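You operate a simulated robot arm through the tools that you are given. There is no shell and no other tool. Be economical: measure what you need, move in short steps, check, and stop when the job is done.

You run a simulated robot arm. Do the job below in one go: nothing can be reset, and whatever is moved stays where it is left.

TASK
Light the booth for DAY, read the print's cast and fit the filter that evens it.
Fine: dimmer past OK, short of MAX; the meter ends on EVEN, the light stays on.

The check looks at the end state, three seconds after you hand in, the way a careful person would. Anything else that was tipped, shoved, dropped, spilled or broken makes it a failure.

THE ROBOT
A 7-joint arm with a two-finger parallel gripper on a trunk, on a base that drives. Base frame: it is fixed to the floor where the robot stands at the start and does not move with it; the origin is under the middle of the robot, x ahead of it, y to its left, z up. Units: m, rad, N and s.
With the tool pointing down near the work surface it reaches from about 0.48 to 0.92 m from the robot's upright axis, wherever it stands. Its first joint turns from -2.007 to 2.007 rad. Places, roughly: booth light switch [0.7, 0, 0.9]; dimmer knob [0.5, -0.2, 0.9]; filter caddy [1.25, 0.75, 1]; light tone slider [0.6, -0.1, 0.9]. Payload 3.91 kg.
Tool frame: the origin (TCP) lies between the finger pads and is the grasp point; the fingertips stand 0.03 m ahead of it; z points along the fingers, y is the line along which they close. The gripper opens to 0.11 m. The fingers are 0.02 m wide and 0.01 m thick; the gripper's body (0.048 by 0.112 m) begins 0.055 m behind the TCP.
Orientation is told as [roll, pitch, yaw] about the base's x, y, z axes, in that order, counted from this pose: with the fingers straight down and closing along the base's y, the tool's x points along the base's -x, its y along +y and its z along -z.

THE INTERFACE
- The arm moves only by the tool servo_tool. Its argument "series" is a list that holds one entry, the list of rows, each a list of 7 numbers: the shift along the base's x, y, z in mm, then the turn, a rotation vector about the base's x, y, z in rad, then the finger opening in mm, from 0 to 110. In form: [[[tx, ty, tz, ax, ay, az, hand], ...]]. A call has 1 to 12 rows; each row shifts and turns the commanded pose from where the row before left it. Rows are played at 5 a second. More than 0.05 m and 0.15 rad between two rows, or a gripper value outside its range, and nothing of the call is played. A pose out of reach is approached as far as the arm can. The call stops where the force on the tool passes 40 N (or 10 N more than at its start, if that is more) or the arm is blocked; 0.2 s more then pass. Each finger travels about 0.153 m/s and halts on what it meets, pressing with about 31 N; the grip force reading is that of the motor and also rises with nothing between the fingers. The clock runs only during rows and for 0.2 s after the last one: add rows that do not move to give the fingers time. The reply holds the time, the measured pose of the TCP, the force on the tool along the base axes, the opening and the grip force, in the units named above and with some noise, with the torque about the TCP (base axes, N m) and any sound that the robot's microphone picked up.
- Cameras (640 x 400 px; columns grow to the right, rows downward): "scene" is now at [0.2113, 0.1715, 1.3811]; the picture's right is [-0.51, -0.86, 0.00], its down [-0.33, 0.20, -0.92] and it looks along [0.79, -0.47, -0.39] (base axes); focal length 284 px, centre (320, 200). "wrist" rides on the gripper at [0.072, 0.017, -0.103] in the tool frame; the picture's right is [-0.23, 0.97, 0.00], its down [-0.76, -0.18, -0.62] and it looks along [-0.61, -0.14, 0.78] (tool axes); focal length 222 px, centre (320, 200). There is no depth. A picture from a camera that has moved, and an enlarged one, comes with that camera's place and axes in the base frame and with its lens. The place of the scene camera against the robot may be out by one fixed shift of up to 0.025 m in any direction.
- camera(camera): a new picture of that camera. It takes no simulated time.
- raise_lower(by): slides the trunk up (or, below 0, down) by that many m; the arm and the scene camera ride with it, the base frame stays. It gives what a move gives, with no picture.
- roll_base(legs): drives the robot by 1 to 6 legs, each [ahead, left, turn to the left] in m, m and rad, along the robot's own axes; the way and the turn of a leg run together, so that a leg with both is an arc; at most 1.5 m and 3.142 rad a leg. The arm and the cameras ride along, it lands a little off, and it stops where it bumps. It gives what a move gives.
- turn_head(pan, tilt): turns the head with the scene camera to pan (to the left, within 1.396 rad either way) and tilt (down, from -0.506 to 1.204), counted from straight ahead of the robot. It gives what a move gives.
- zoom(camera, box): a new picture of the part [left, top, right, bottom] of that camera's present view, enlarged. It takes no simulated time.
- sign_off(): hands the job in; it is judged then, once.

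Go step by step. Nothing tells you exact positions but the pictures and the camera data: compare them with the known pose of the tool, close in by small moves and look again before you grip or let go. The budget is 120 turns and 78 pictures, counting those below and the enlarged ones. Unless the task says otherwise, let go and move clear before handing in, and close with one line.

The tools are called as name(argument=value, ...) on one line, values as JSON. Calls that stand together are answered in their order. servo_tool: Moves the arm, as the interface text tells. Its arguments: {"type":"object","properties":{"series":{"type":"array"}},"required":["series"]} The other tools are called the same way: raise_lower (by) slides the trunk up or down; roll_base (legs) drives the base; turn_head (pan, tilt) turns the head that bears the scene camera; camera (camera) takes a picture; zoom (camera, box) takes an enlarged picture of a part of a camera's view; sign_off () hands the job in.

At the start:

```text
t: 0.0
tool_pos: [0.5562, -0.0045, 1.2484]
orientation: [0.002, 0.0, 0.0]
contact_force: [0.3, -0.4, -0.2]
wrist_torque: [0.0, 0.0, 0.0]
grip_width: 0.1101
grasp_force: 0.1
trunk travel left (down, up): [-0.7, 0.29]
robot x, y, heading: [0.0036, -0.0006, -0.003]
head pan, tilt: [-0.538, 0.396]
```

scene: 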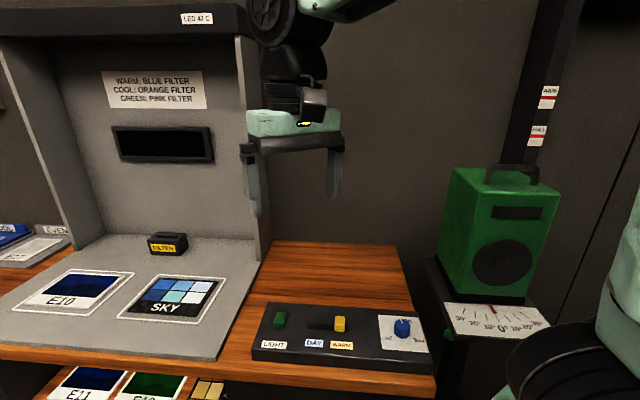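
wrist: 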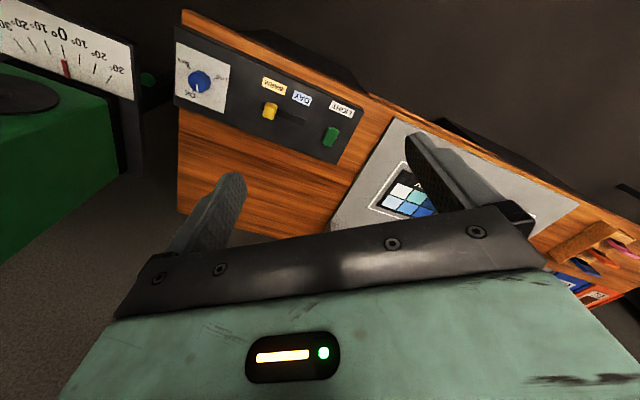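

I see a control panel with a green LIGHT switch, a yellow tone slider (at WARM) and a blue dimmer, plus the booth with a filter slot. I'll look closer at the panel and at the sign.

zoom(camera="scene", box=[240, 280, 440, 400])

zoom(camera="scene", box=[80, 60, 280, 185])

zoom(camera="wrist", box=[160, 30, 380, 170])

```text
3.20 times, centred on (340, 340) of scene
camera zoom: at [0.2113, 0.1715, 1.3811], right [-0.51, -0.86, 0.0], down [-0.33, 0.2, -0.92], along [0.79, -0.47, -0.39], focal length 907 px, centre (256, -248)
```

zoom: 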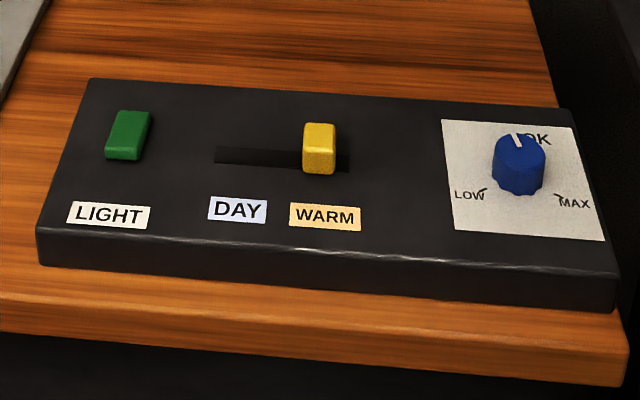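

```text
3.20 times, centred on (180, 122) of scene
camera zoom: at [0.2113, 0.1715, 1.3811], right [-0.51, -0.86, 0.0], down [-0.33, 0.2, -0.92], along [0.79, -0.47, -0.39], focal length 907 px, centre (768, 448)
```

zoom: 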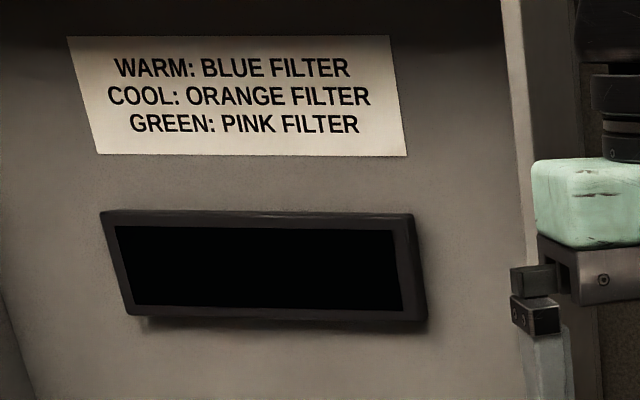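

```text
2.86 times, centred on (270, 100) of wrist
camera zoom: at [0.4829, 0.0136, 1.3516], right [0.23, 0.97, 0.0], down [0.76, -0.18, 0.62], along [0.61, -0.14, -0.78], focal length 635 px, centre (463, 486)
```

zoom: 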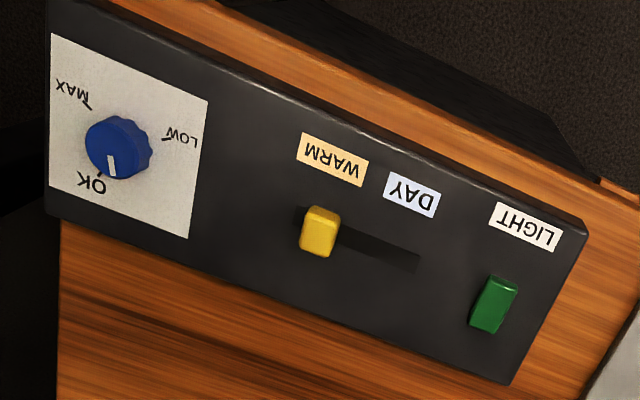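

Next I'll look around at the caddy and the meter.

zoom(camera="scene", box=[420, 80, 600, 350])

turn_head(pan=0.45, tilt=0.4)

camera(camera="scene")

```text
1.48 times, centred on (510, 215) of scene
camera zoom: at [0.2113, 0.1715, 1.3811], right [-0.51, -0.86, 0.0], down [-0.33, 0.2, -0.92], along [0.79, -0.47, -0.39], focal length 420 px, centre (38, 178)
```

zoom: 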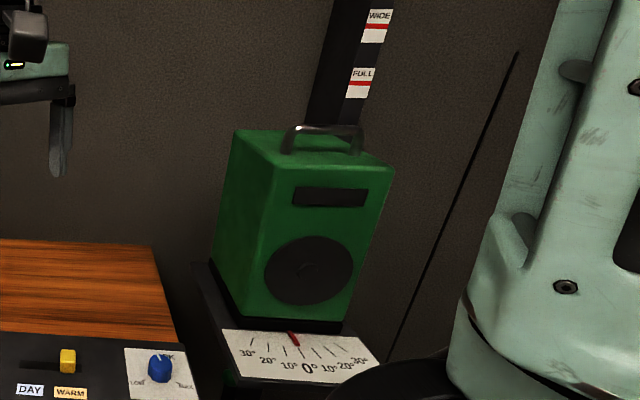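

```text
t: 1.3
tool_pos: [0.5553, -0.0035, 1.2477]
orientation: [0.002, -0.001, -0.001]
contact_force: [-0.2, -0.6, -0.7]
wrist_torque: [-0.02, 0.03, -0.01]
grip_width: 0.1102
grasp_force: 0.1
trunk travel left (down, up): [-0.7, 0.29]
robot x, y, heading: [0.0, 0.0004, -0.003]
head pan, tilt: [0.45, 0.4]
```

```text
71 pictures are left
camera scene: at [0.2151, 0.2592, 1.3807], right [0.43, -0.9, 0.0], down [-0.35, -0.17, -0.92], along [0.83, 0.4, -0.39], focal length 284 px, centre (320, 200)
```

scene: 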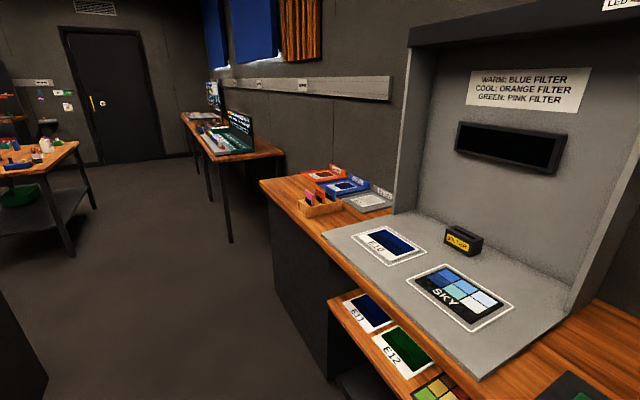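

zoom(camera="scene", box=[280, 150, 440, 250])

zoom(camera="scene", box=[340, 200, 540, 330])

```text
4.00 times, centred on (360, 200) of scene
camera zoom: at [0.2151, 0.2592, 1.3807], right [0.43, -0.9, 0.0], down [-0.35, -0.17, -0.92], along [0.83, 0.4, -0.39], focal length 1134 px, centre (160, 200)
```

zoom: 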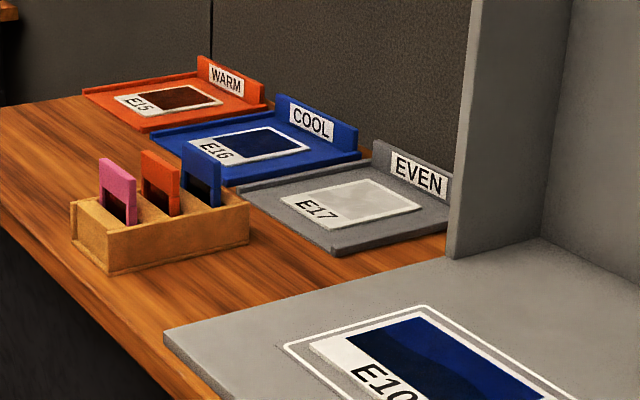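

```text
3.08 times, centred on (440, 265) of scene
camera zoom: at [0.2151, 0.2592, 1.3807], right [0.43, -0.9, 0.0], down [-0.35, -0.17, -0.92], along [0.83, 0.4, -0.39], focal length 872 px, centre (-49, 0)
```

zoom: 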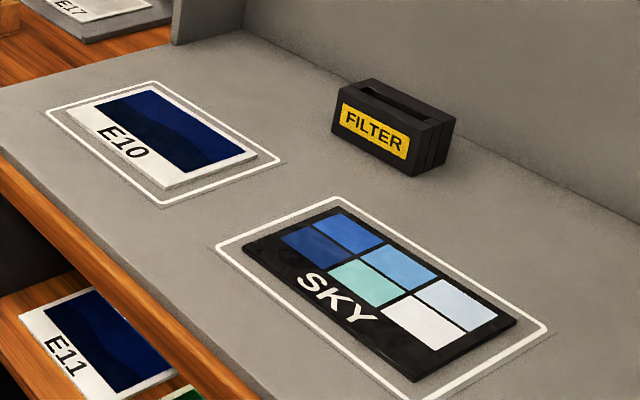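

The caddy holds pink, orange and blue filters, and the booth's black window is probably the meter. I'll go to the slider first with the hand turned along its track, to get a close look.

servo_tool(series=[[[6.8, -20.7, -38, 0, 0, -0.134, 60], [6.8, -20.7, -38, 0, 0, -0.134, 50], [6.8, -20.7, -38, 0, 0, -0.134, 50], [6.8, -20.7, -38, 0, 0, -0.134, 50], [6.8, -20.7, -38, 0, 0, -0.133, 50], [0, 0, 0, 0, 0, 0, 50]]])

camera(camera="wrist")

turn_head(pan=-0.538, tilt=0.55)

camera(camera="scene")

```text
t: 2.7
tool_pos: [0.5907, -0.1069, 1.0575]
orientation: [0.001, 0.0, -0.67]
contact_force: [-0.4, -0.5, 1.0]
wrist_torque: [0.01, -0.02, 0.05]
grip_width: 0.0501
grasp_force: 0.1
trunk travel left (down, up): [-0.7, 0.29]
robot x, y, heading: [-0.0013, 0.0019, 0.004]
head pan, tilt: [0.45, 0.4]
```

```text
68 pictures are left
camera wrist: at [0.5439, -0.0477, 1.1603], right [0.78, 0.62, 0.0], down [0.49, -0.61, 0.62], along [0.39, -0.49, -0.78], focal length 222 px, centre (320, 200)
```

wrist: 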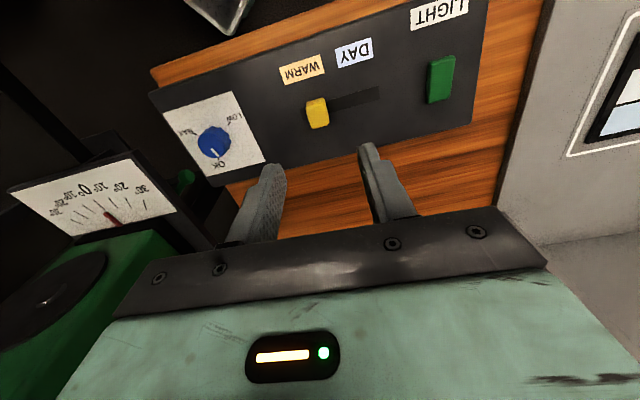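

```text
t: 3.9
tool_pos: [0.591, -0.1055, 1.0577]
orientation: [0.002, 0.001, -0.668]
contact_force: [-0.7, -1.1, -0.4]
wrist_torque: [-0.02, -0.01, -0.02]
grip_width: 0.0501
grasp_force: 0.1
trunk travel left (down, up): [-0.7, 0.29]
robot x, y, heading: [-0.0024, 0.0004, -0.002]
head pan, tilt: [-0.538, 0.55]
```

```text
67 pictures are left
camera scene: at [0.2089, 0.173, 1.367], right [-0.51, -0.86, 0.0], down [-0.45, 0.27, -0.85], along [0.73, -0.44, -0.52], focal length 284 px, centre (320, 200)
```

scene: 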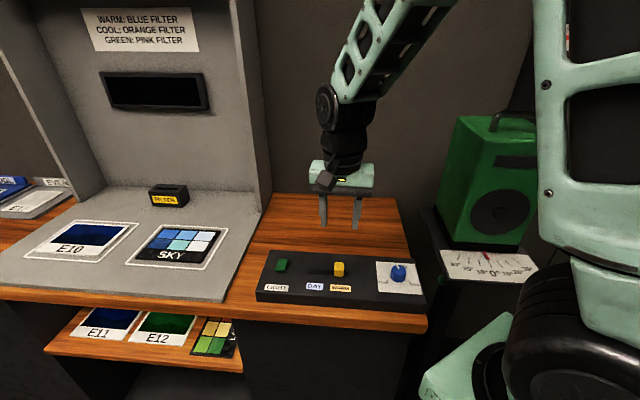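

The slider sits near (0.588, -0.108), with its top around z 0.92. I'll descend partway and check.

servo_tool(series=[[[-1.5, -0.8, -40, 0, 0, 0, 50], [-1.5, -0.7, -40, 0, 0, 0, 50], [0, 0, 0, 0, 0, 0, 50]]])

camera(camera="wrist")

zoom(camera="scene", box=[250, 200, 440, 320])

```text
t: 4.7
tool_pos: [0.5864, -0.1073, 0.9773]
orientation: [0.0, 0.0, -0.67]
contact_force: [0.7, 0.4, -1.2]
wrist_torque: [-0.01, 0.04, -0.02]
grip_width: 0.0501
grasp_force: 0.1
trunk travel left (down, up): [-0.7, 0.29]
robot x, y, heading: [-0.004, 0.0011, 0.003]
head pan, tilt: [-0.538, 0.55]
```

```text
66 pictures are left
camera wrist: at [0.5405, -0.0488, 1.0806], right [0.78, 0.62, 0.0], down [0.49, -0.61, 0.62], along [0.39, -0.49, -0.78], focal length 222 px, centre (320, 200)
```

wrist: 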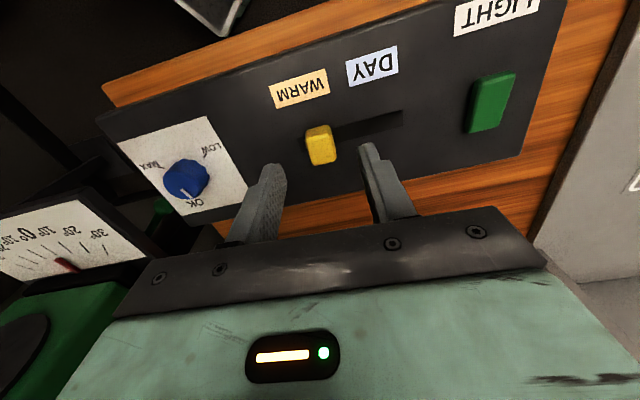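

```text
3.33 times, centred on (345, 260) of scene
camera zoom: at [0.2087, 0.173, 1.367], right [-0.51, -0.86, 0.0], down [-0.45, 0.27, -0.85], along [0.73, -0.44, -0.52], focal length 945 px, centre (237, 0)
```

zoom: 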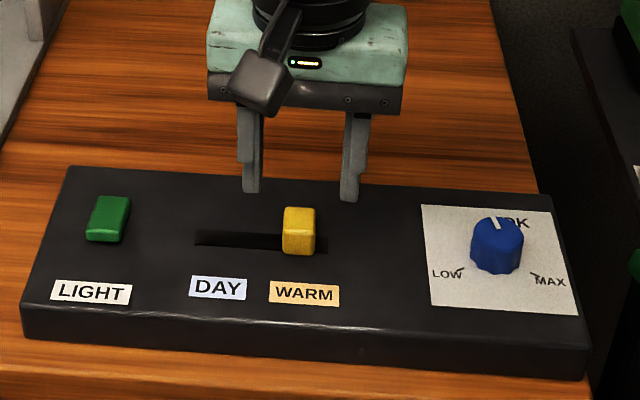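

The slider block is centred at about (0.588, -0.109, 0.915), right between the fingers. I'll lower around it without closing fully yet.

servo_tool(series=[[[0.8, -0.8, -20, 0, 0, 0, 50], [0.8, -0.8, -14, 0, 0, 0, 50], [0, 0, 0, 0, 0, 0, 50]]])

zoom(camera="scene", box=[250, 200, 440, 320])

```text
t: 5.5
tool_pos: [0.5885, -0.1099, 0.9442]
orientation: [0.0, 0.003, -0.669]
contact_force: [0.2, 0.1, 0.3]
wrist_torque: [0.01, 0.03, 0.0]
grip_width: 0.0501
grasp_force: 0.1
trunk travel left (down, up): [-0.7, 0.29]
robot x, y, heading: [-0.0003, 0.0011, -0.004]
head pan, tilt: [-0.538, 0.55]
```

```text
3.33 times, centred on (345, 260) of scene
camera zoom: at [0.2088, 0.173, 1.367], right [-0.51, -0.86, 0.0], down [-0.45, 0.27, -0.85], along [0.73, -0.44, -0.52], focal length 945 px, centre (237, 0)
```

zoom: 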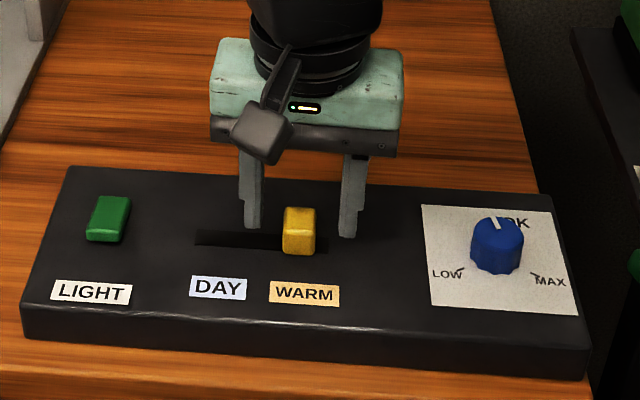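

servo_tool(series=[[[0, 0, -5, 0, 0, 0, 40], [0, 0, 0, 0, 0, 0, 30], [0, 0, 0, 0, 0, 0, 26], [6.2, 7.85, 0, 0, 0, 0, 26], [6.2, 7.85, 0, 0, 0, 0, 26], [6.2, 7.85, 0, 0, 0, 0, 26], [6.2, 7.85, 0, 0, 0, 0, 26], [6.2, 7.85, 0, 0, 0, 0, 26]]])

zoom(camera="scene", box=[250, 200, 440, 320])

```text
t: 7.3
tool_pos: [0.6192, -0.0723, 0.9391]
orientation: [0.001, 0.001, -0.672]
contact_force: [0.1, 0.9, 0.6]
wrist_torque: [-0.02, 0.0, 0.03]
grip_width: 0.0258
grasp_force: 0.1
trunk travel left (down, up): [-0.7, 0.29]
robot x, y, heading: [-0.0013, 0.0047, 0.002]
head pan, tilt: [-0.538, 0.55]
```

```text
3.33 times, centred on (345, 260) of scene
camera zoom: at [0.2088, 0.1729, 1.367], right [-0.51, -0.86, 0.0], down [-0.45, 0.27, -0.85], along [0.73, -0.44, -0.52], focal length 945 px, centre (237, 0)
```

zoom: 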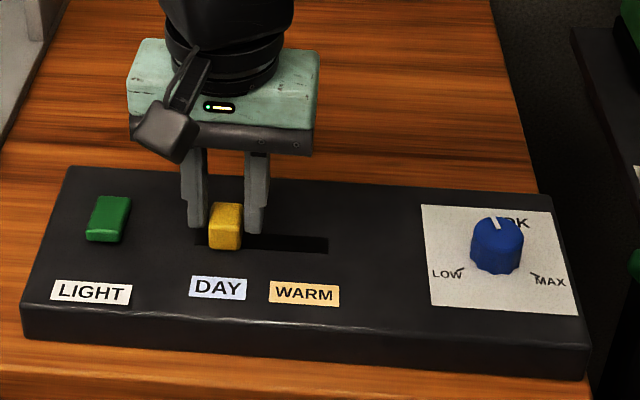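

The slider is nearly at its DAY end. I'll give it a little more, then open and lift.

servo_tool(series=[[[2.5, 3.1, 0, 0, 0, 0, 26], [0, 0, 0, 0, 0, 0, 26], [-1.8, -2.3, 0, 0, 0, 0, 40], [0, 0, 30, 0, 0, 0, 40], [0, 0, 30, 0, 0, 0, 40], [0, 0, 0, 0, 0, 0, 40]]])

camera(camera="wrist")

zoom(camera="scene", box=[250, 200, 440, 320])

```text
t: 8.7
tool_pos: [0.6194, -0.0702, 1.0002]
orientation: [0.0, 0.001, -0.668]
contact_force: [-0.3, 0.4, 0.5]
wrist_torque: [0.0, 0.0, -0.02]
grip_width: 0.0402
grasp_force: 0.1
trunk travel left (down, up): [-0.7, 0.29]
robot x, y, heading: [0.0023, 0.0037, 0.001]
head pan, tilt: [-0.538, 0.55]
```

```text
62 pictures are left
camera wrist: at [0.5727, -0.0118, 1.1026], right [0.78, 0.62, 0.0], down [0.49, -0.61, 0.62], along [0.39, -0.49, -0.78], focal length 222 px, centre (320, 200)
```

wrist: 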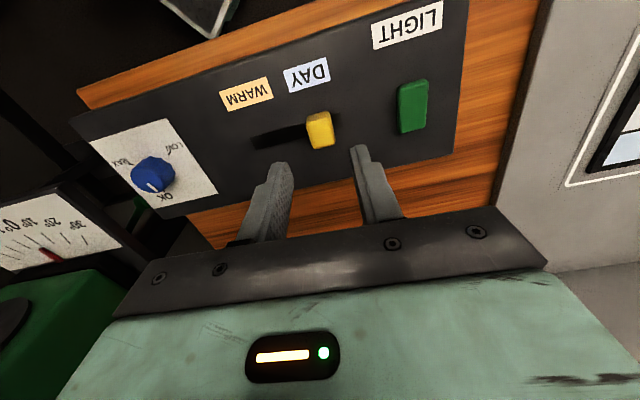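

```text
3.33 times, centred on (345, 260) of scene
camera zoom: at [0.2089, 0.173, 1.367], right [-0.51, -0.86, 0.0], down [-0.45, 0.27, -0.85], along [0.73, -0.44, -0.52], focal length 945 px, centre (237, 0)
```

zoom: 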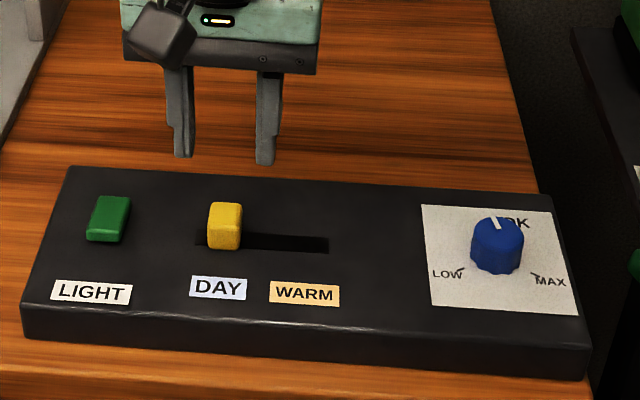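

The slider is at DAY. Next is the switch near (0.668, -0.007), and I'll check its shape first.

zoom(camera="wrist", box=[360, 60, 460, 140])

zoom(camera="scene", box=[255, 245, 315, 290])

```text
5.00 times, centred on (410, 100) of wrist
camera zoom: at [0.5727, -0.0118, 1.1026], right [0.78, 0.62, 0.0], down [0.49, -0.61, 0.62], along [0.39, -0.49, -0.78], focal length 1111 px, centre (-130, 700)
```

zoom: 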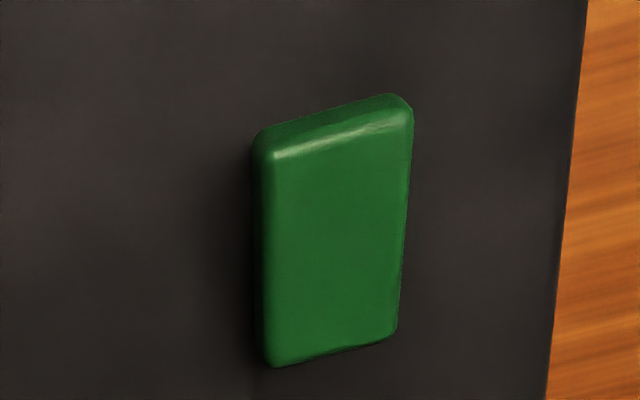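

```text
8.89 times, centred on (285, 268) of scene
camera zoom: at [0.2089, 0.173, 1.367], right [-0.51, -0.86, 0.0], down [-0.45, 0.27, -0.85], along [0.73, -0.44, -0.52], focal length 2520 px, centre (631, -400)
```

zoom: 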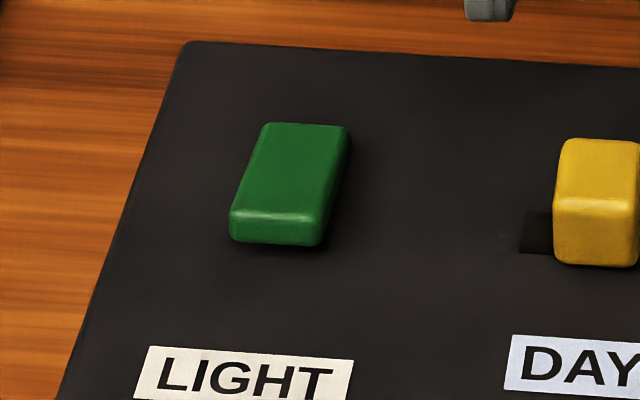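

The front edge of the rocker seems raised. I'll press there with closed fingers, near (0.656, -0.002), in short steps.

servo_tool(series=[[[18, 34, 0, 0, 0, 0, 0], [18, 34, 0, 0, 0, 0, 0], [0, 0, -30, 0, 0, 0, 0], [0, 0, -14, 0, 0, 0, 0], [0, 0, -3, 0, 0, 0, 0], [0, 0, -3, 0, 0, 0, 0], [0, 0, -3, 0, 0, 0, 0], [0, 0, -3, 0, 0, 0, 0]]])

camera(camera="scene")

```text
t: 10.5
tool_pos: [0.655, -0.0028, 0.9433]
orientation: [0.002, 0.001, -0.668]
contact_force: [-0.3, -0.5, -0.1]
wrist_torque: [-0.02, -0.03, -0.04]
grip_width: 0.0003
grasp_force: 31.1
trunk travel left (down, up): [-0.7, 0.29]
robot x, y, heading: [-0.0019, -0.0027, 0.002]
head pan, tilt: [-0.538, 0.55]
```

```text
58 pictures are left
camera scene: at [0.2088, 0.173, 1.367], right [-0.51, -0.86, 0.0], down [-0.45, 0.27, -0.85], along [0.73, -0.44, -0.52], focal length 284 px, centre (320, 200)
```

scene: 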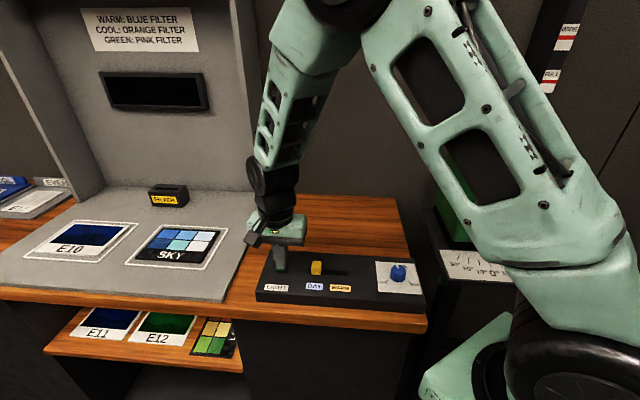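

servo_tool(series=[[[0, 0, -3, 0, 0, 0, 0], [0, 0, -3, 0, 0, 0, 0], [0, 0, -3, 0, 0, 0, 0], [0, 0, -3, 0, 0, 0, 0]]])

camera(camera="scene")

```text
t: 11.4
tool_pos: [0.6556, -0.0007, 0.9379]
orientation: [0.006, 0.0, -0.668]
contact_force: [-11.0, -2.2, 24.0]
wrist_torque: [-0.24, 0.18, -0.04]
grip_width: 0.0
grasp_force: 31.2
trunk travel left (down, up): [-0.7, 0.29]
robot x, y, heading: [0.0014, 0.0031, 0.006]
head pan, tilt: [-0.538, 0.55]
stopped in row 4: the force on the tool passed its limit at 46 N (the readings are from after the stop); the commanded pose is now the measured one
```

```text
57 pictures are left
camera scene: at [0.2072, 0.1729, 1.3675], right [-0.51, -0.86, 0.0], down [-0.45, 0.27, -0.85], along [0.73, -0.44, -0.52], focal length 284 px, centre (320, 200)
```

scene: 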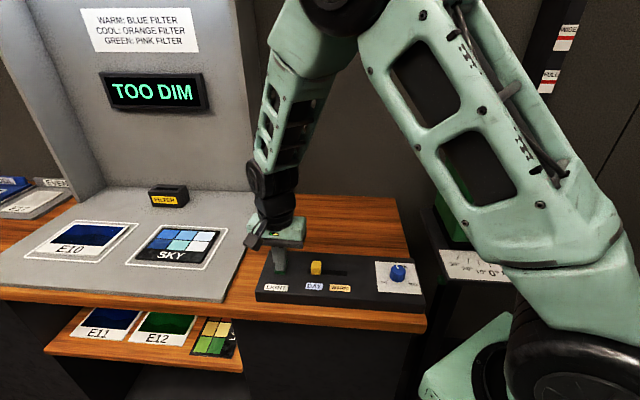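

The light is on and the meter reads TOO DIM. I'll lift off and go above the dimmer at about (0.516, -0.204).

servo_tool(series=[[[0, 0, 40, 0, 0, 0, 0], [0, 0, 40, 0, 0, 0, 20], [-24, -34, 0, 0, 0, 0.05, 50], [-24, -34, 0, 0, 0, 0.05, 50], [-24, -34, 0, 0, 0, 0.05, 50], [-24, -34, 0, 0, 0, 0.05, 50], [-24, -34, 0, 0, 0, 0.05, 50], [-19, -33, 0, 0, 0, 0.05, 50], [0, 0, 0, 0, 0, 0, 50]]])

camera(camera="wrist")

camera(camera="scene")

```text
t: 13.4
tool_pos: [0.5169, -0.207, 1.0151]
orientation: [0.003, -0.001, -0.369]
contact_force: [-0.2, -0.9, 0.6]
wrist_torque: [-0.02, -0.03, 0.02]
grip_width: 0.05
grasp_force: 0.0
trunk travel left (down, up): [-0.7, 0.29]
robot x, y, heading: [-0.0005, 0.0005, -0.0]
head pan, tilt: [-0.538, 0.55]
```

```text
56 pictures are left
camera wrist: at [0.4548, -0.1639, 1.1187], right [0.56, 0.83, 0.0], down [0.65, -0.44, 0.62], along [0.52, -0.35, -0.78], focal length 222 px, centre (320, 200)
```

wrist: 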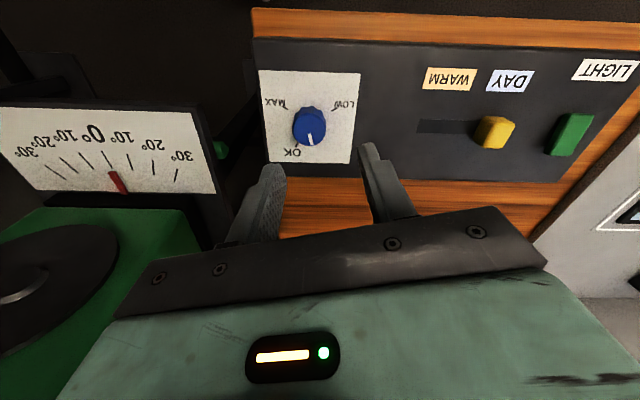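

```text
55 pictures are left
camera scene: at [0.2087, 0.1731, 1.367], right [-0.51, -0.86, 0.0], down [-0.45, 0.27, -0.85], along [0.73, -0.44, -0.52], focal length 284 px, centre (320, 200)
```

scene: 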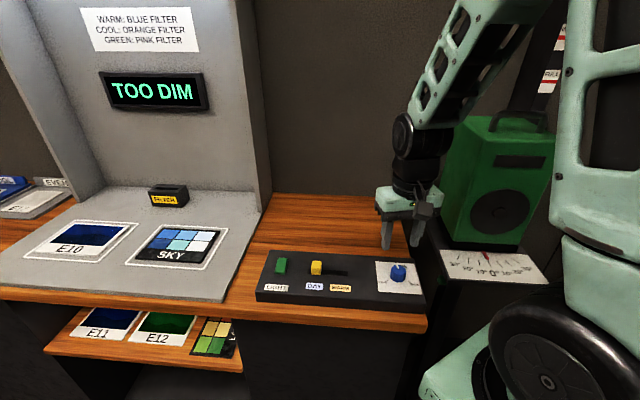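

The knob is centred around (0.515, -0.217, 0.906). I'll shift over it, descend partway and check.

servo_tool(series=[[[-2, -10, -20, 0, 0, 0, 50], [0, 0, -33, 0, 0, 0, 50], [0, 0, 0, 0, 0, 0, 50]]])

camera(camera="wrist")

zoom(camera="scene", box=[340, 180, 460, 310])

```text
t: 14.2
tool_pos: [0.5134, -0.2161, 0.962]
orientation: [0.002, -0.002, -0.367]
contact_force: [0.5, -0.2, 0.1]
wrist_torque: [0.0, -0.01, 0.01]
grip_width: 0.05
grasp_force: 0.1
trunk travel left (down, up): [-0.7, 0.29]
robot x, y, heading: [0.0024, -0.0016, 0.003]
head pan, tilt: [-0.538, 0.55]
```

```text
54 pictures are left
camera wrist: at [0.4515, -0.1734, 1.0651], right [0.56, 0.83, 0.0], down [0.64, -0.44, 0.62], along [0.52, -0.35, -0.78], focal length 222 px, centre (320, 200)
```

wrist: 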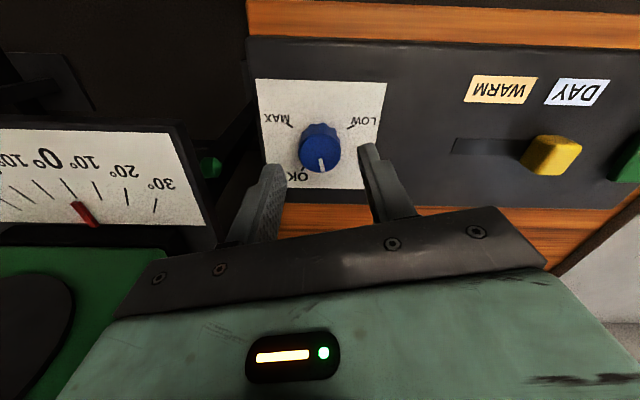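

```text
3.08 times, centred on (400, 245) of scene
camera zoom: at [0.2086, 0.173, 1.367], right [-0.51, -0.86, 0.0], down [-0.45, 0.27, -0.85], along [0.73, -0.44, -0.52], focal length 872 px, centre (74, 62)
```

zoom: 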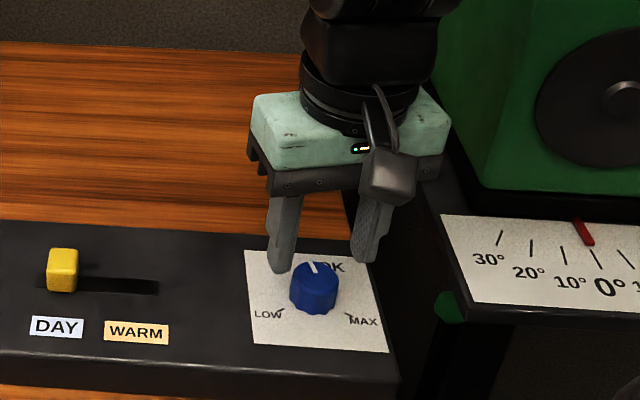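

servo_tool(series=[[[2, 0, -20, 0, 0, 0, 50], [0.5, 0, -9, 0, 0, 0, 50], [0, 0, 0, 0, 0, 0, 30], [0, 0, 0, 0, 0, 0, 10], [0, 0, 0, 0, 0, 0, 10]]])

zoom(camera="scene", box=[340, 180, 460, 310])

```text
t: 15.4
tool_pos: [0.5164, -0.2179, 0.9326]
orientation: [0.003, -0.004, -0.37]
contact_force: [-7.3, -21.4, 4.2]
wrist_torque: [-1.21, 0.11, 0.08]
grip_width: 0.0318
grasp_force: 44.9
trunk travel left (down, up): [-0.7, 0.29]
robot x, y, heading: [-0.0045, 0.0025, -0.002]
head pan, tilt: [-0.538, 0.55]
```

```text
3.08 times, centred on (400, 245) of scene
camera zoom: at [0.2083, 0.1719, 1.3672], right [-0.51, -0.86, 0.0], down [-0.45, 0.27, -0.85], along [0.73, -0.44, -0.52], focal length 872 px, centre (74, 62)
```

zoom: 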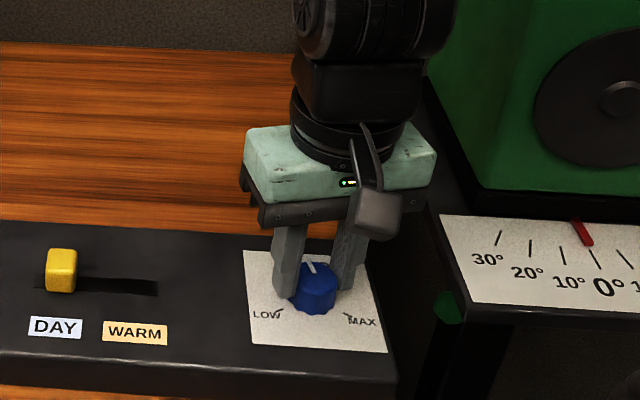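

The knob is held. I'll ease the side load and turn it clockwise about 34°, then check the meter.

servo_tool(series=[[[-1, -2.5, 0, 0, 0, 0, 10], [0, 0, 0, 0, 0, -0.12, 10], [0, 0, 0, 0, 0, -0.12, 10], [0, 0, 0, 0, 0, -0.12, 10], [0, 0, 0, 0, 0, -0.12, 10], [0, 0, 0, 0, 0, -0.12, 10], [0, 0, 0, 0, 0, 0, 10]]])

camera(camera="scene")

zoom(camera="scene", box=[340, 180, 460, 310])

```text
t: 16.8
tool_pos: [0.5158, -0.219, 0.9325]
orientation: [0.0, -0.001, -0.966]
contact_force: [2.0, -6.5, -18.1]
wrist_torque: [-0.55, 0.09, 0.01]
grip_width: 0.0318
grasp_force: 45.1
trunk travel left (down, up): [-0.7, 0.29]
robot x, y, heading: [-0.0023, -0.0027, -0.002]
head pan, tilt: [-0.538, 0.55]
stopped in row 7: the force on the tool passed its limit at 41 N (the readings are from after the stop); the commanded pose is now the measured one
```

```text
51 pictures are left
camera scene: at [0.2094, 0.1722, 1.3671], right [-0.51, -0.86, 0.0], down [-0.45, 0.27, -0.85], along [0.73, -0.44, -0.52], focal length 284 px, centre (320, 200)
```

scene: 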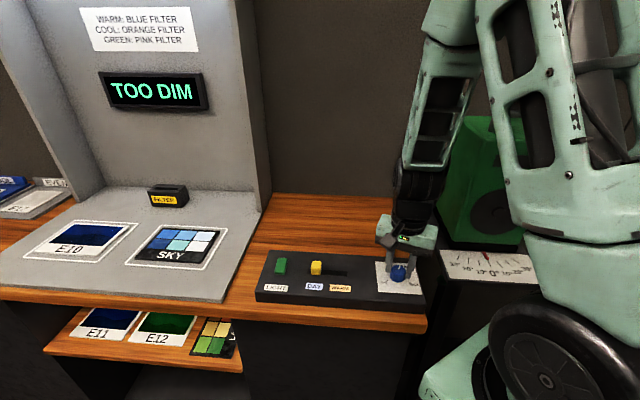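

```text
3.08 times, centred on (400, 245) of scene
camera zoom: at [0.2094, 0.1722, 1.3671], right [-0.51, -0.86, 0.0], down [-0.45, 0.27, -0.85], along [0.73, -0.44, -0.52], focal length 872 px, centre (74, 62)
```

zoom: 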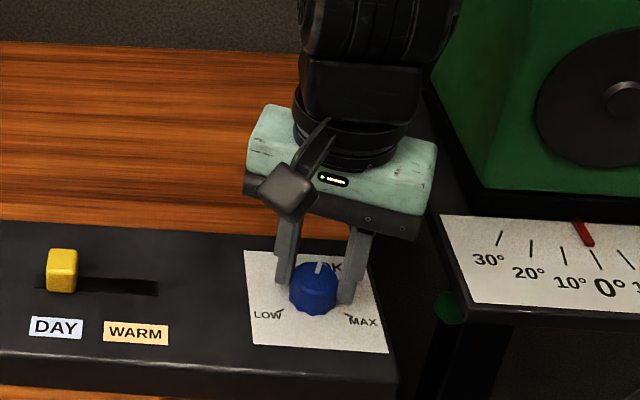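

The knob turned partway but the meter still reads TOO DIM. I'll keep turning.

servo_tool(series=[[[0, 0, 0, 0, 0, -0.1, 10], [0, 0, 0, 0, 0, -0.1, 10], [0, 0, 0, 0, 0, -0.1, 10], [0, 0, 0, 0, 0, -0.1, 10], [0, 0, 0, 0, 0, -0.1, 10]]])

camera(camera="scene")

zoom(camera="scene", box=[340, 180, 460, 310])

```text
t: 18.0
tool_pos: [0.5138, -0.2186, 0.9339]
orientation: [0.001, 0.001, -1.469]
contact_force: [-6.8, -20.4, -16.7]
wrist_torque: [-1.21, 0.44, 0.05]
grip_width: 0.0316
grasp_force: 45.1
trunk travel left (down, up): [-0.7, 0.29]
robot x, y, heading: [0.0014, -0.0002, 0.001]
head pan, tilt: [-0.538, 0.55]
```

```text
49 pictures are left
camera scene: at [0.2088, 0.1716, 1.367], right [-0.51, -0.86, 0.0], down [-0.45, 0.27, -0.85], along [0.73, -0.44, -0.52], focal length 284 px, centre (320, 200)
```

scene: 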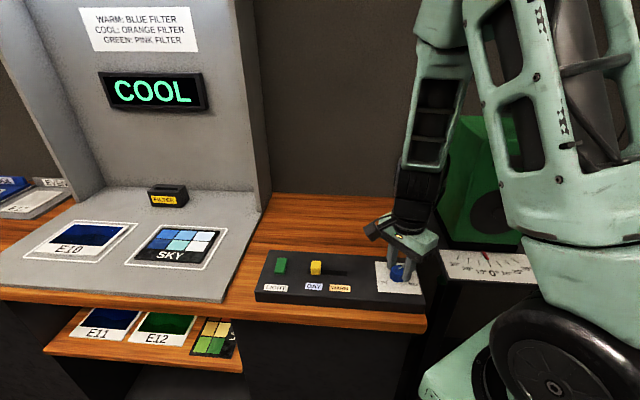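

```text
3.08 times, centred on (400, 245) of scene
camera zoom: at [0.2088, 0.1716, 1.367], right [-0.51, -0.86, 0.0], down [-0.45, 0.27, -0.85], along [0.73, -0.44, -0.52], focal length 872 px, centre (74, 62)
```

zoom: 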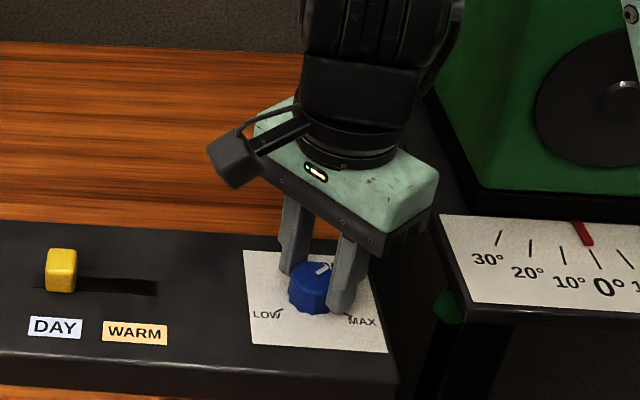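

The meter now reads COOL, so the orange filter is needed. I'll turn a little further for margin, then release and lift.

servo_tool(series=[[[0, 0, 0, 0, 0, -0.1, 10], [0, 0, 0, 0, 0, -0.08, 10], [0, 0, 0, 0, 0, 0, 20], [0, 0, 0, 0, 0, 0, 40], [0, 0, 0, 0, 0, 0, 50], [0, 0, 20, 0, 0, 0, 50], [0, 0, 40, 0, 0, 0, 50], [0, 0, 40, 0, 0, 0, 50], [0, 0, 0, 0, 0, 0, 50]]])

camera(camera="scene")

zoom(camera="scene", box=[340, 180, 460, 310])

```text
t: 20.0
tool_pos: [0.5187, -0.2191, 1.0355]
orientation: [0.004, 0.0, -1.644]
contact_force: [-0.1, 0.6, -0.2]
wrist_torque: [0.0, 0.01, -0.03]
grip_width: 0.0499
grasp_force: 0.0
trunk travel left (down, up): [-0.7, 0.29]
robot x, y, heading: [-0.001, -0.0025, -0.006]
head pan, tilt: [-0.538, 0.55]
```

```text
47 pictures are left
camera scene: at [0.2088, 0.1727, 1.367], right [-0.51, -0.86, 0.0], down [-0.45, 0.27, -0.85], along [0.73, -0.44, -0.52], focal length 284 px, centre (320, 200)
```

scene: 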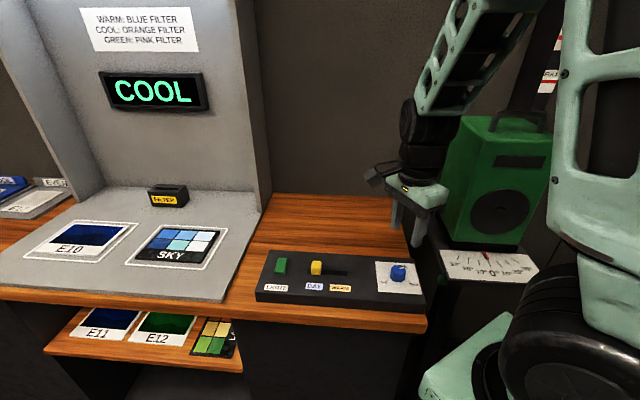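

```text
3.08 times, centred on (400, 245) of scene
camera zoom: at [0.2088, 0.1727, 1.367], right [-0.51, -0.86, 0.0], down [-0.45, 0.27, -0.85], along [0.73, -0.44, -0.52], focal length 872 px, centre (74, 62)
```

zoom: 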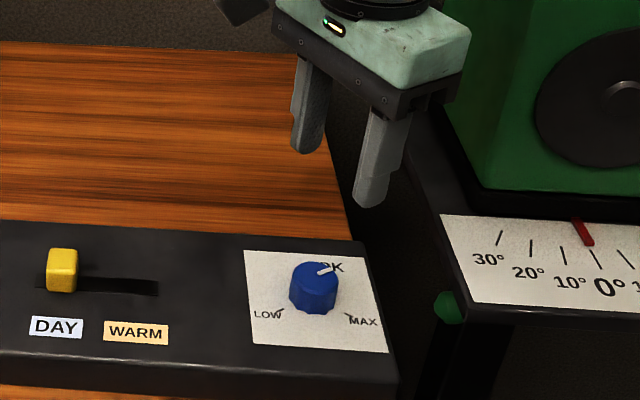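

The dimmer is clearly past OK, with the light on DAY and the meter at COOL. Before driving to the orange filter I'll raise the arm and look left to check that the floor is clear.

servo_tool(series=[[[0, 0, 40, 0, 0, 0.14, 50], [0, 0, 40, 0, 0, 0.14, 50], [0, 0, 40, 0, 0, 0.14, 50], [0, 0, 40, 0, 0, 0.14, 50], [0, 0, 40, 0, 0, 0.14, 50], [0, 20, 0, 0, 0, 0.14, 50], [0, 40, 0, 0, 0, 0.14, 50], [0, 40, 0, 0, 0, 0.14, 50], [0, 40, 0, 0, 0, 0.14, 50], [0, 40, 0, 0, 0, 0.14, 50], [0, 40, 0, 0, 0, 0.14, 50], [0, 0, 0, 0, 0, 0.1, 50]]])

turn_head(pan=1.2, tilt=0.5)

camera(camera="scene")

```text
t: 22.6
tool_pos: [0.5162, 0.0024, 1.2336]
orientation: [0.003, 0.0, -0.002]
contact_force: [-0.7, -1.1, -0.2]
wrist_torque: [-0.03, 0.01, -0.01]
grip_width: 0.0503
grasp_force: 0.0
trunk travel left (down, up): [-0.7, 0.29]
robot x, y, heading: [-0.001, 0.0015, -0.001]
head pan, tilt: [-0.538, 0.55]
```

```text
t: 24.4
tool_pos: [0.5164, 0.0021, 1.2332]
orientation: [0.002, -0.001, -0.007]
contact_force: [-1.3, 0.1, 0.9]
wrist_torque: [-0.01, 0.02, -0.01]
grip_width: 0.0501
grasp_force: 0.0
trunk travel left (down, up): [-0.7, 0.29]
robot x, y, heading: [0.0018, 0.0033, -0.002]
head pan, tilt: [1.201, 0.499]
```

```text
45 pictures are left
camera scene: at [0.1645, 0.3036, 1.3716], right [0.93, -0.36, 0.0], down [-0.17, -0.45, -0.88], along [0.32, 0.82, -0.48], focal length 284 px, centre (320, 200)
```

scene: 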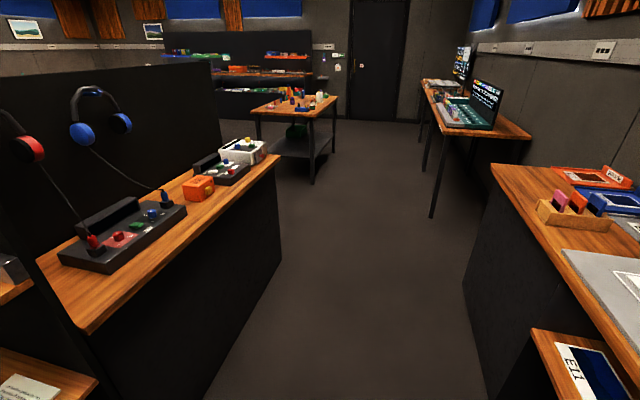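

The aisle is clear and the hand is raised, in front of the table edge. I'll drive parallel to the table, then turn to face it.

roll_base(legs=[[0.59, 0.84, 0], [0, 0, -0.669]])

turn_head(pan=0.1, tilt=0.6)

camera(camera="scene")

camera(camera="wrist")

```text
t: 31.5
tool_pos: [0.99, 0.527, 1.2333]
orientation: [0.002, 0.001, -0.676]
contact_force: [-0.4, -0.1, 1.6]
wrist_torque: [0.0, 0.04, 0.04]
grip_width: 0.0499
grasp_force: 0.0
trunk travel left (down, up): [-0.7, 0.29]
robot x, y, heading: [0.587, 0.8447, -0.666]
head pan, tilt: [1.201, 0.499]
```

```text
t: 32.9
tool_pos: [0.9888, 0.5268, 1.2336]
orientation: [0.002, -0.001, -0.676]
contact_force: [0.0, -0.9, 1.1]
wrist_torque: [0.0, -0.01, 0.03]
grip_width: 0.05
grasp_force: 0.1
trunk travel left (down, up): [-0.7, 0.29]
robot x, y, heading: [0.5833, 0.8453, -0.671]
head pan, tilt: [0.099, 0.6]
```

```text
44 pictures are left
camera scene: at [0.8854, 0.8846, 1.3625], right [-0.54, -0.84, 0.0], down [-0.48, 0.3, -0.83], along [0.7, -0.44, -0.56], focal length 284 px, centre (320, 200)
```

scene: 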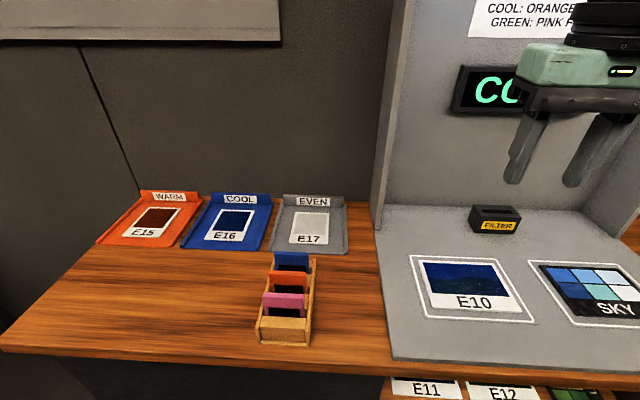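

```text
43 pictures are left
camera wrist: at [0.9436, 0.586, 1.3372], right [0.79, 0.62, 0.0], down [0.48, -0.62, 0.62], along [0.39, -0.49, -0.78], focal length 222 px, centre (320, 200)
```

wrist: 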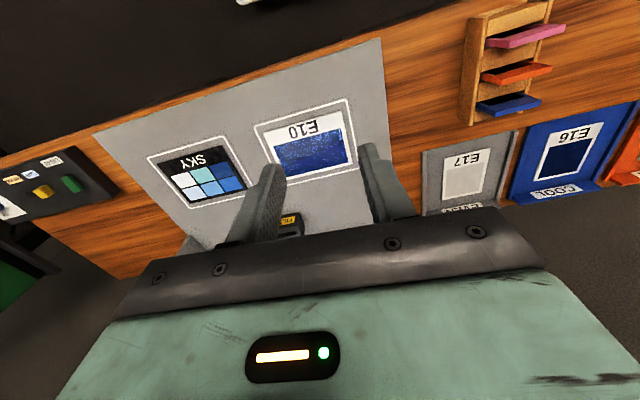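

zoom(camera="scene", box=[230, 235, 350, 355])

zoom(camera="wrist", box=[440, 0, 600, 130])

zoom(camera="scene", box=[450, 190, 550, 250])

```text
3.33 times, centred on (290, 295) of scene
camera zoom: at [0.8854, 0.8846, 1.3625], right [-0.54, -0.84, 0.0], down [-0.48, 0.3, -0.83], along [0.7, -0.44, -0.56], focal length 945 px, centre (420, -117)
```

zoom: 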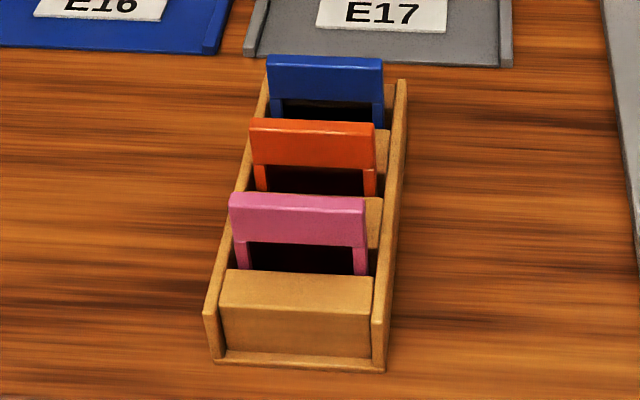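

```text
3.08 times, centred on (520, 65) of wrist
camera zoom: at [0.9436, 0.586, 1.3372], right [0.79, 0.62, 0.0], down [0.48, -0.62, 0.62], along [0.39, -0.49, -0.78], focal length 684 px, centre (-295, 615)
```

zoom: 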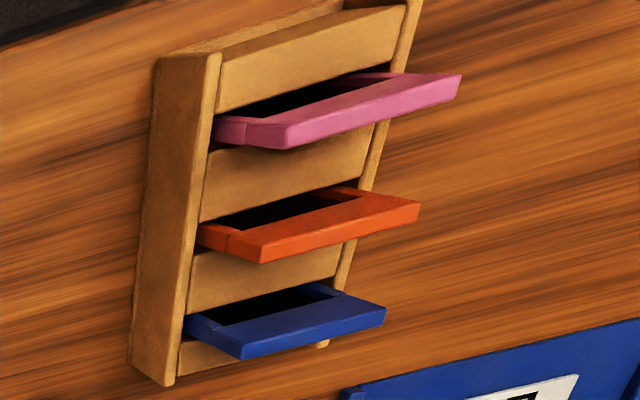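

```text
6.40 times, centred on (500, 220) of scene
camera zoom: at [0.8854, 0.8846, 1.3625], right [-0.54, -0.84, 0.0], down [-0.48, 0.3, -0.83], along [0.7, -0.44, -0.56], focal length 1814 px, centre (-832, 72)
```

zoom: 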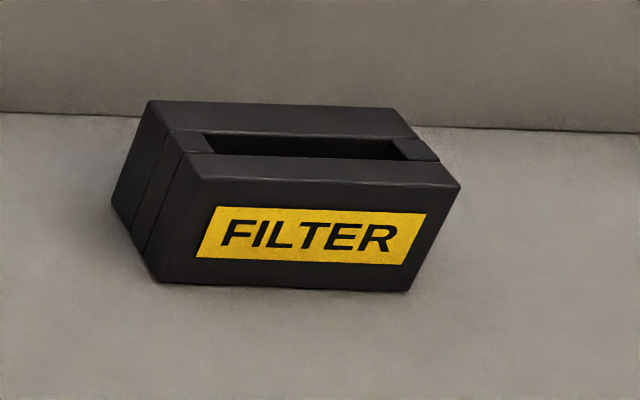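

The filters stand upright about 47 mm apart, and the orange one in the middle is near (1.205, 0.735). I'll move above it with the fingers closing across its thickness.

servo_tool(series=[[[19, 18.9, -3, 0, 0, -0.143, 50], [19, 18.9, -3, 0, 0, -0.143, 50], [19, 18.9, -3, 0, 0, -0.143, 50], [19, 18.9, -3, 0, 0, -0.143, 50], [19, 18.9, -3, 0, 0, -0.143, 50], [19, 18.9, -3, 0, 0, -0.143, 50], [19, 18.9, -3, 0, 0, -0.143, 50], [19, 18.9, -3, 0, 0, -0.143, 50], [19, 18.9, -3, 0, 0, -0.143, 50], [19, 18.9, -3, 0, 0, -0.143, 50], [19, 18.9, -3, 0, 0, -0.138, 50], [0, 0, 0, 0, 0, 0, 45]]])

camera(camera="wrist")

camera(camera="scene")

```text
t: 35.5
tool_pos: [1.2012, 0.7345, 1.1984]
orientation: [0.001, -0.001, -2.244]
contact_force: [-0.4, -0.9, 0.9]
wrist_torque: [0.02, -0.01, 0.0]
grip_width: 0.045
grasp_force: 0.1
trunk travel left (down, up): [-0.7, 0.29]
robot x, y, heading: [0.5835, 0.8476, -0.669]
head pan, tilt: [0.099, 0.6]
```

```text
39 pictures are left
camera wrist: at [1.2589, 0.7817, 1.303], right [0.62, -0.79, 0.0], down [-0.61, -0.48, 0.62], along [-0.49, -0.39, -0.78], focal length 222 px, centre (320, 200)
```

wrist: 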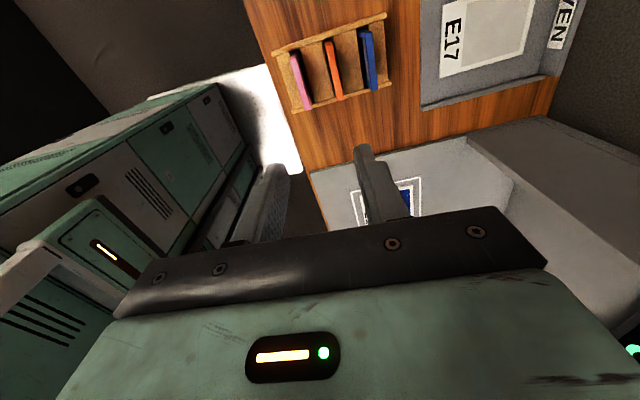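

```text
38 pictures are left
camera scene: at [0.8854, 0.8845, 1.3625], right [-0.54, -0.84, 0.0], down [-0.48, 0.3, -0.83], along [0.69, -0.45, -0.56], focal length 284 px, centre (320, 200)
```

scene: 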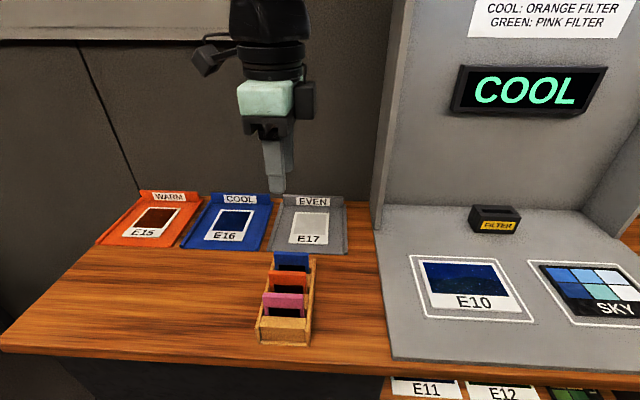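

Two views put the orange tab's top at about (1.230, 0.731, 0.943). I'll move over it and descend to just above, then look.

servo_tool(series=[[[14, -2, -10, 0, 0, 0, 45], [14.5, -1.5, -40, 0, 0, 0, 45], [0, 0, -40, 0, 0, 0, 45], [0, 0, -40, 0, 0, 0, 45], [0, 0, -40, 0, 0, 0, 45], [0, 0, -10, 0, 0, 0, 45], [0, 0, 0, 0, 0, 0, 45]]])

camera(camera="wrist")

zoom(camera="scene", box=[210, 170, 370, 350])

```text
t: 37.1
tool_pos: [1.2273, 0.7319, 1.0207]
orientation: [0.001, 0.0, -2.243]
contact_force: [0.3, -0.8, -0.6]
wrist_torque: [-0.01, 0.01, 0.01]
grip_width: 0.0448
grasp_force: 0.1
trunk travel left (down, up): [-0.7, 0.29]
robot x, y, heading: [0.5801, 0.8441, -0.672]
head pan, tilt: [0.099, 0.6]
```

```text
37 pictures are left
camera wrist: at [1.2851, 0.7779, 1.1233], right [0.62, -0.78, 0.0], down [-0.61, -0.48, 0.62], along [-0.49, -0.39, -0.78], focal length 222 px, centre (320, 200)
```

wrist: 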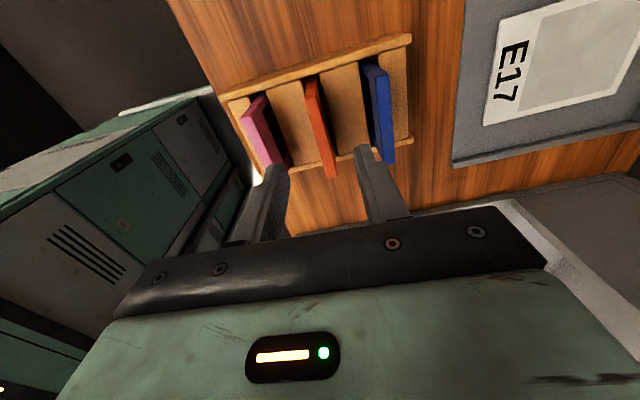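

```text
2.22 times, centred on (290, 260) of scene
camera zoom: at [0.8854, 0.8845, 1.3625], right [-0.54, -0.84, 0.0], down [-0.48, 0.3, -0.83], along [0.69, -0.45, -0.56], focal length 630 px, centre (387, 67)
```

zoom: 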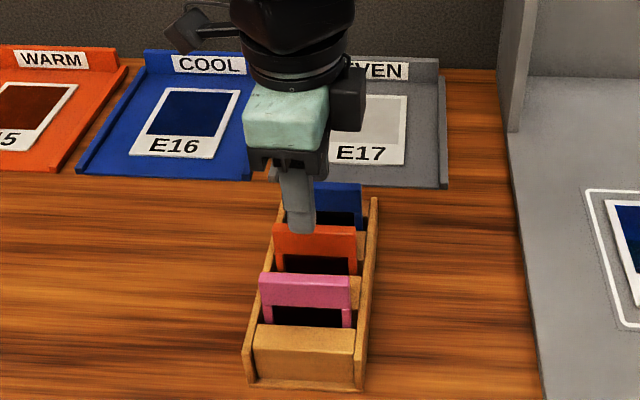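

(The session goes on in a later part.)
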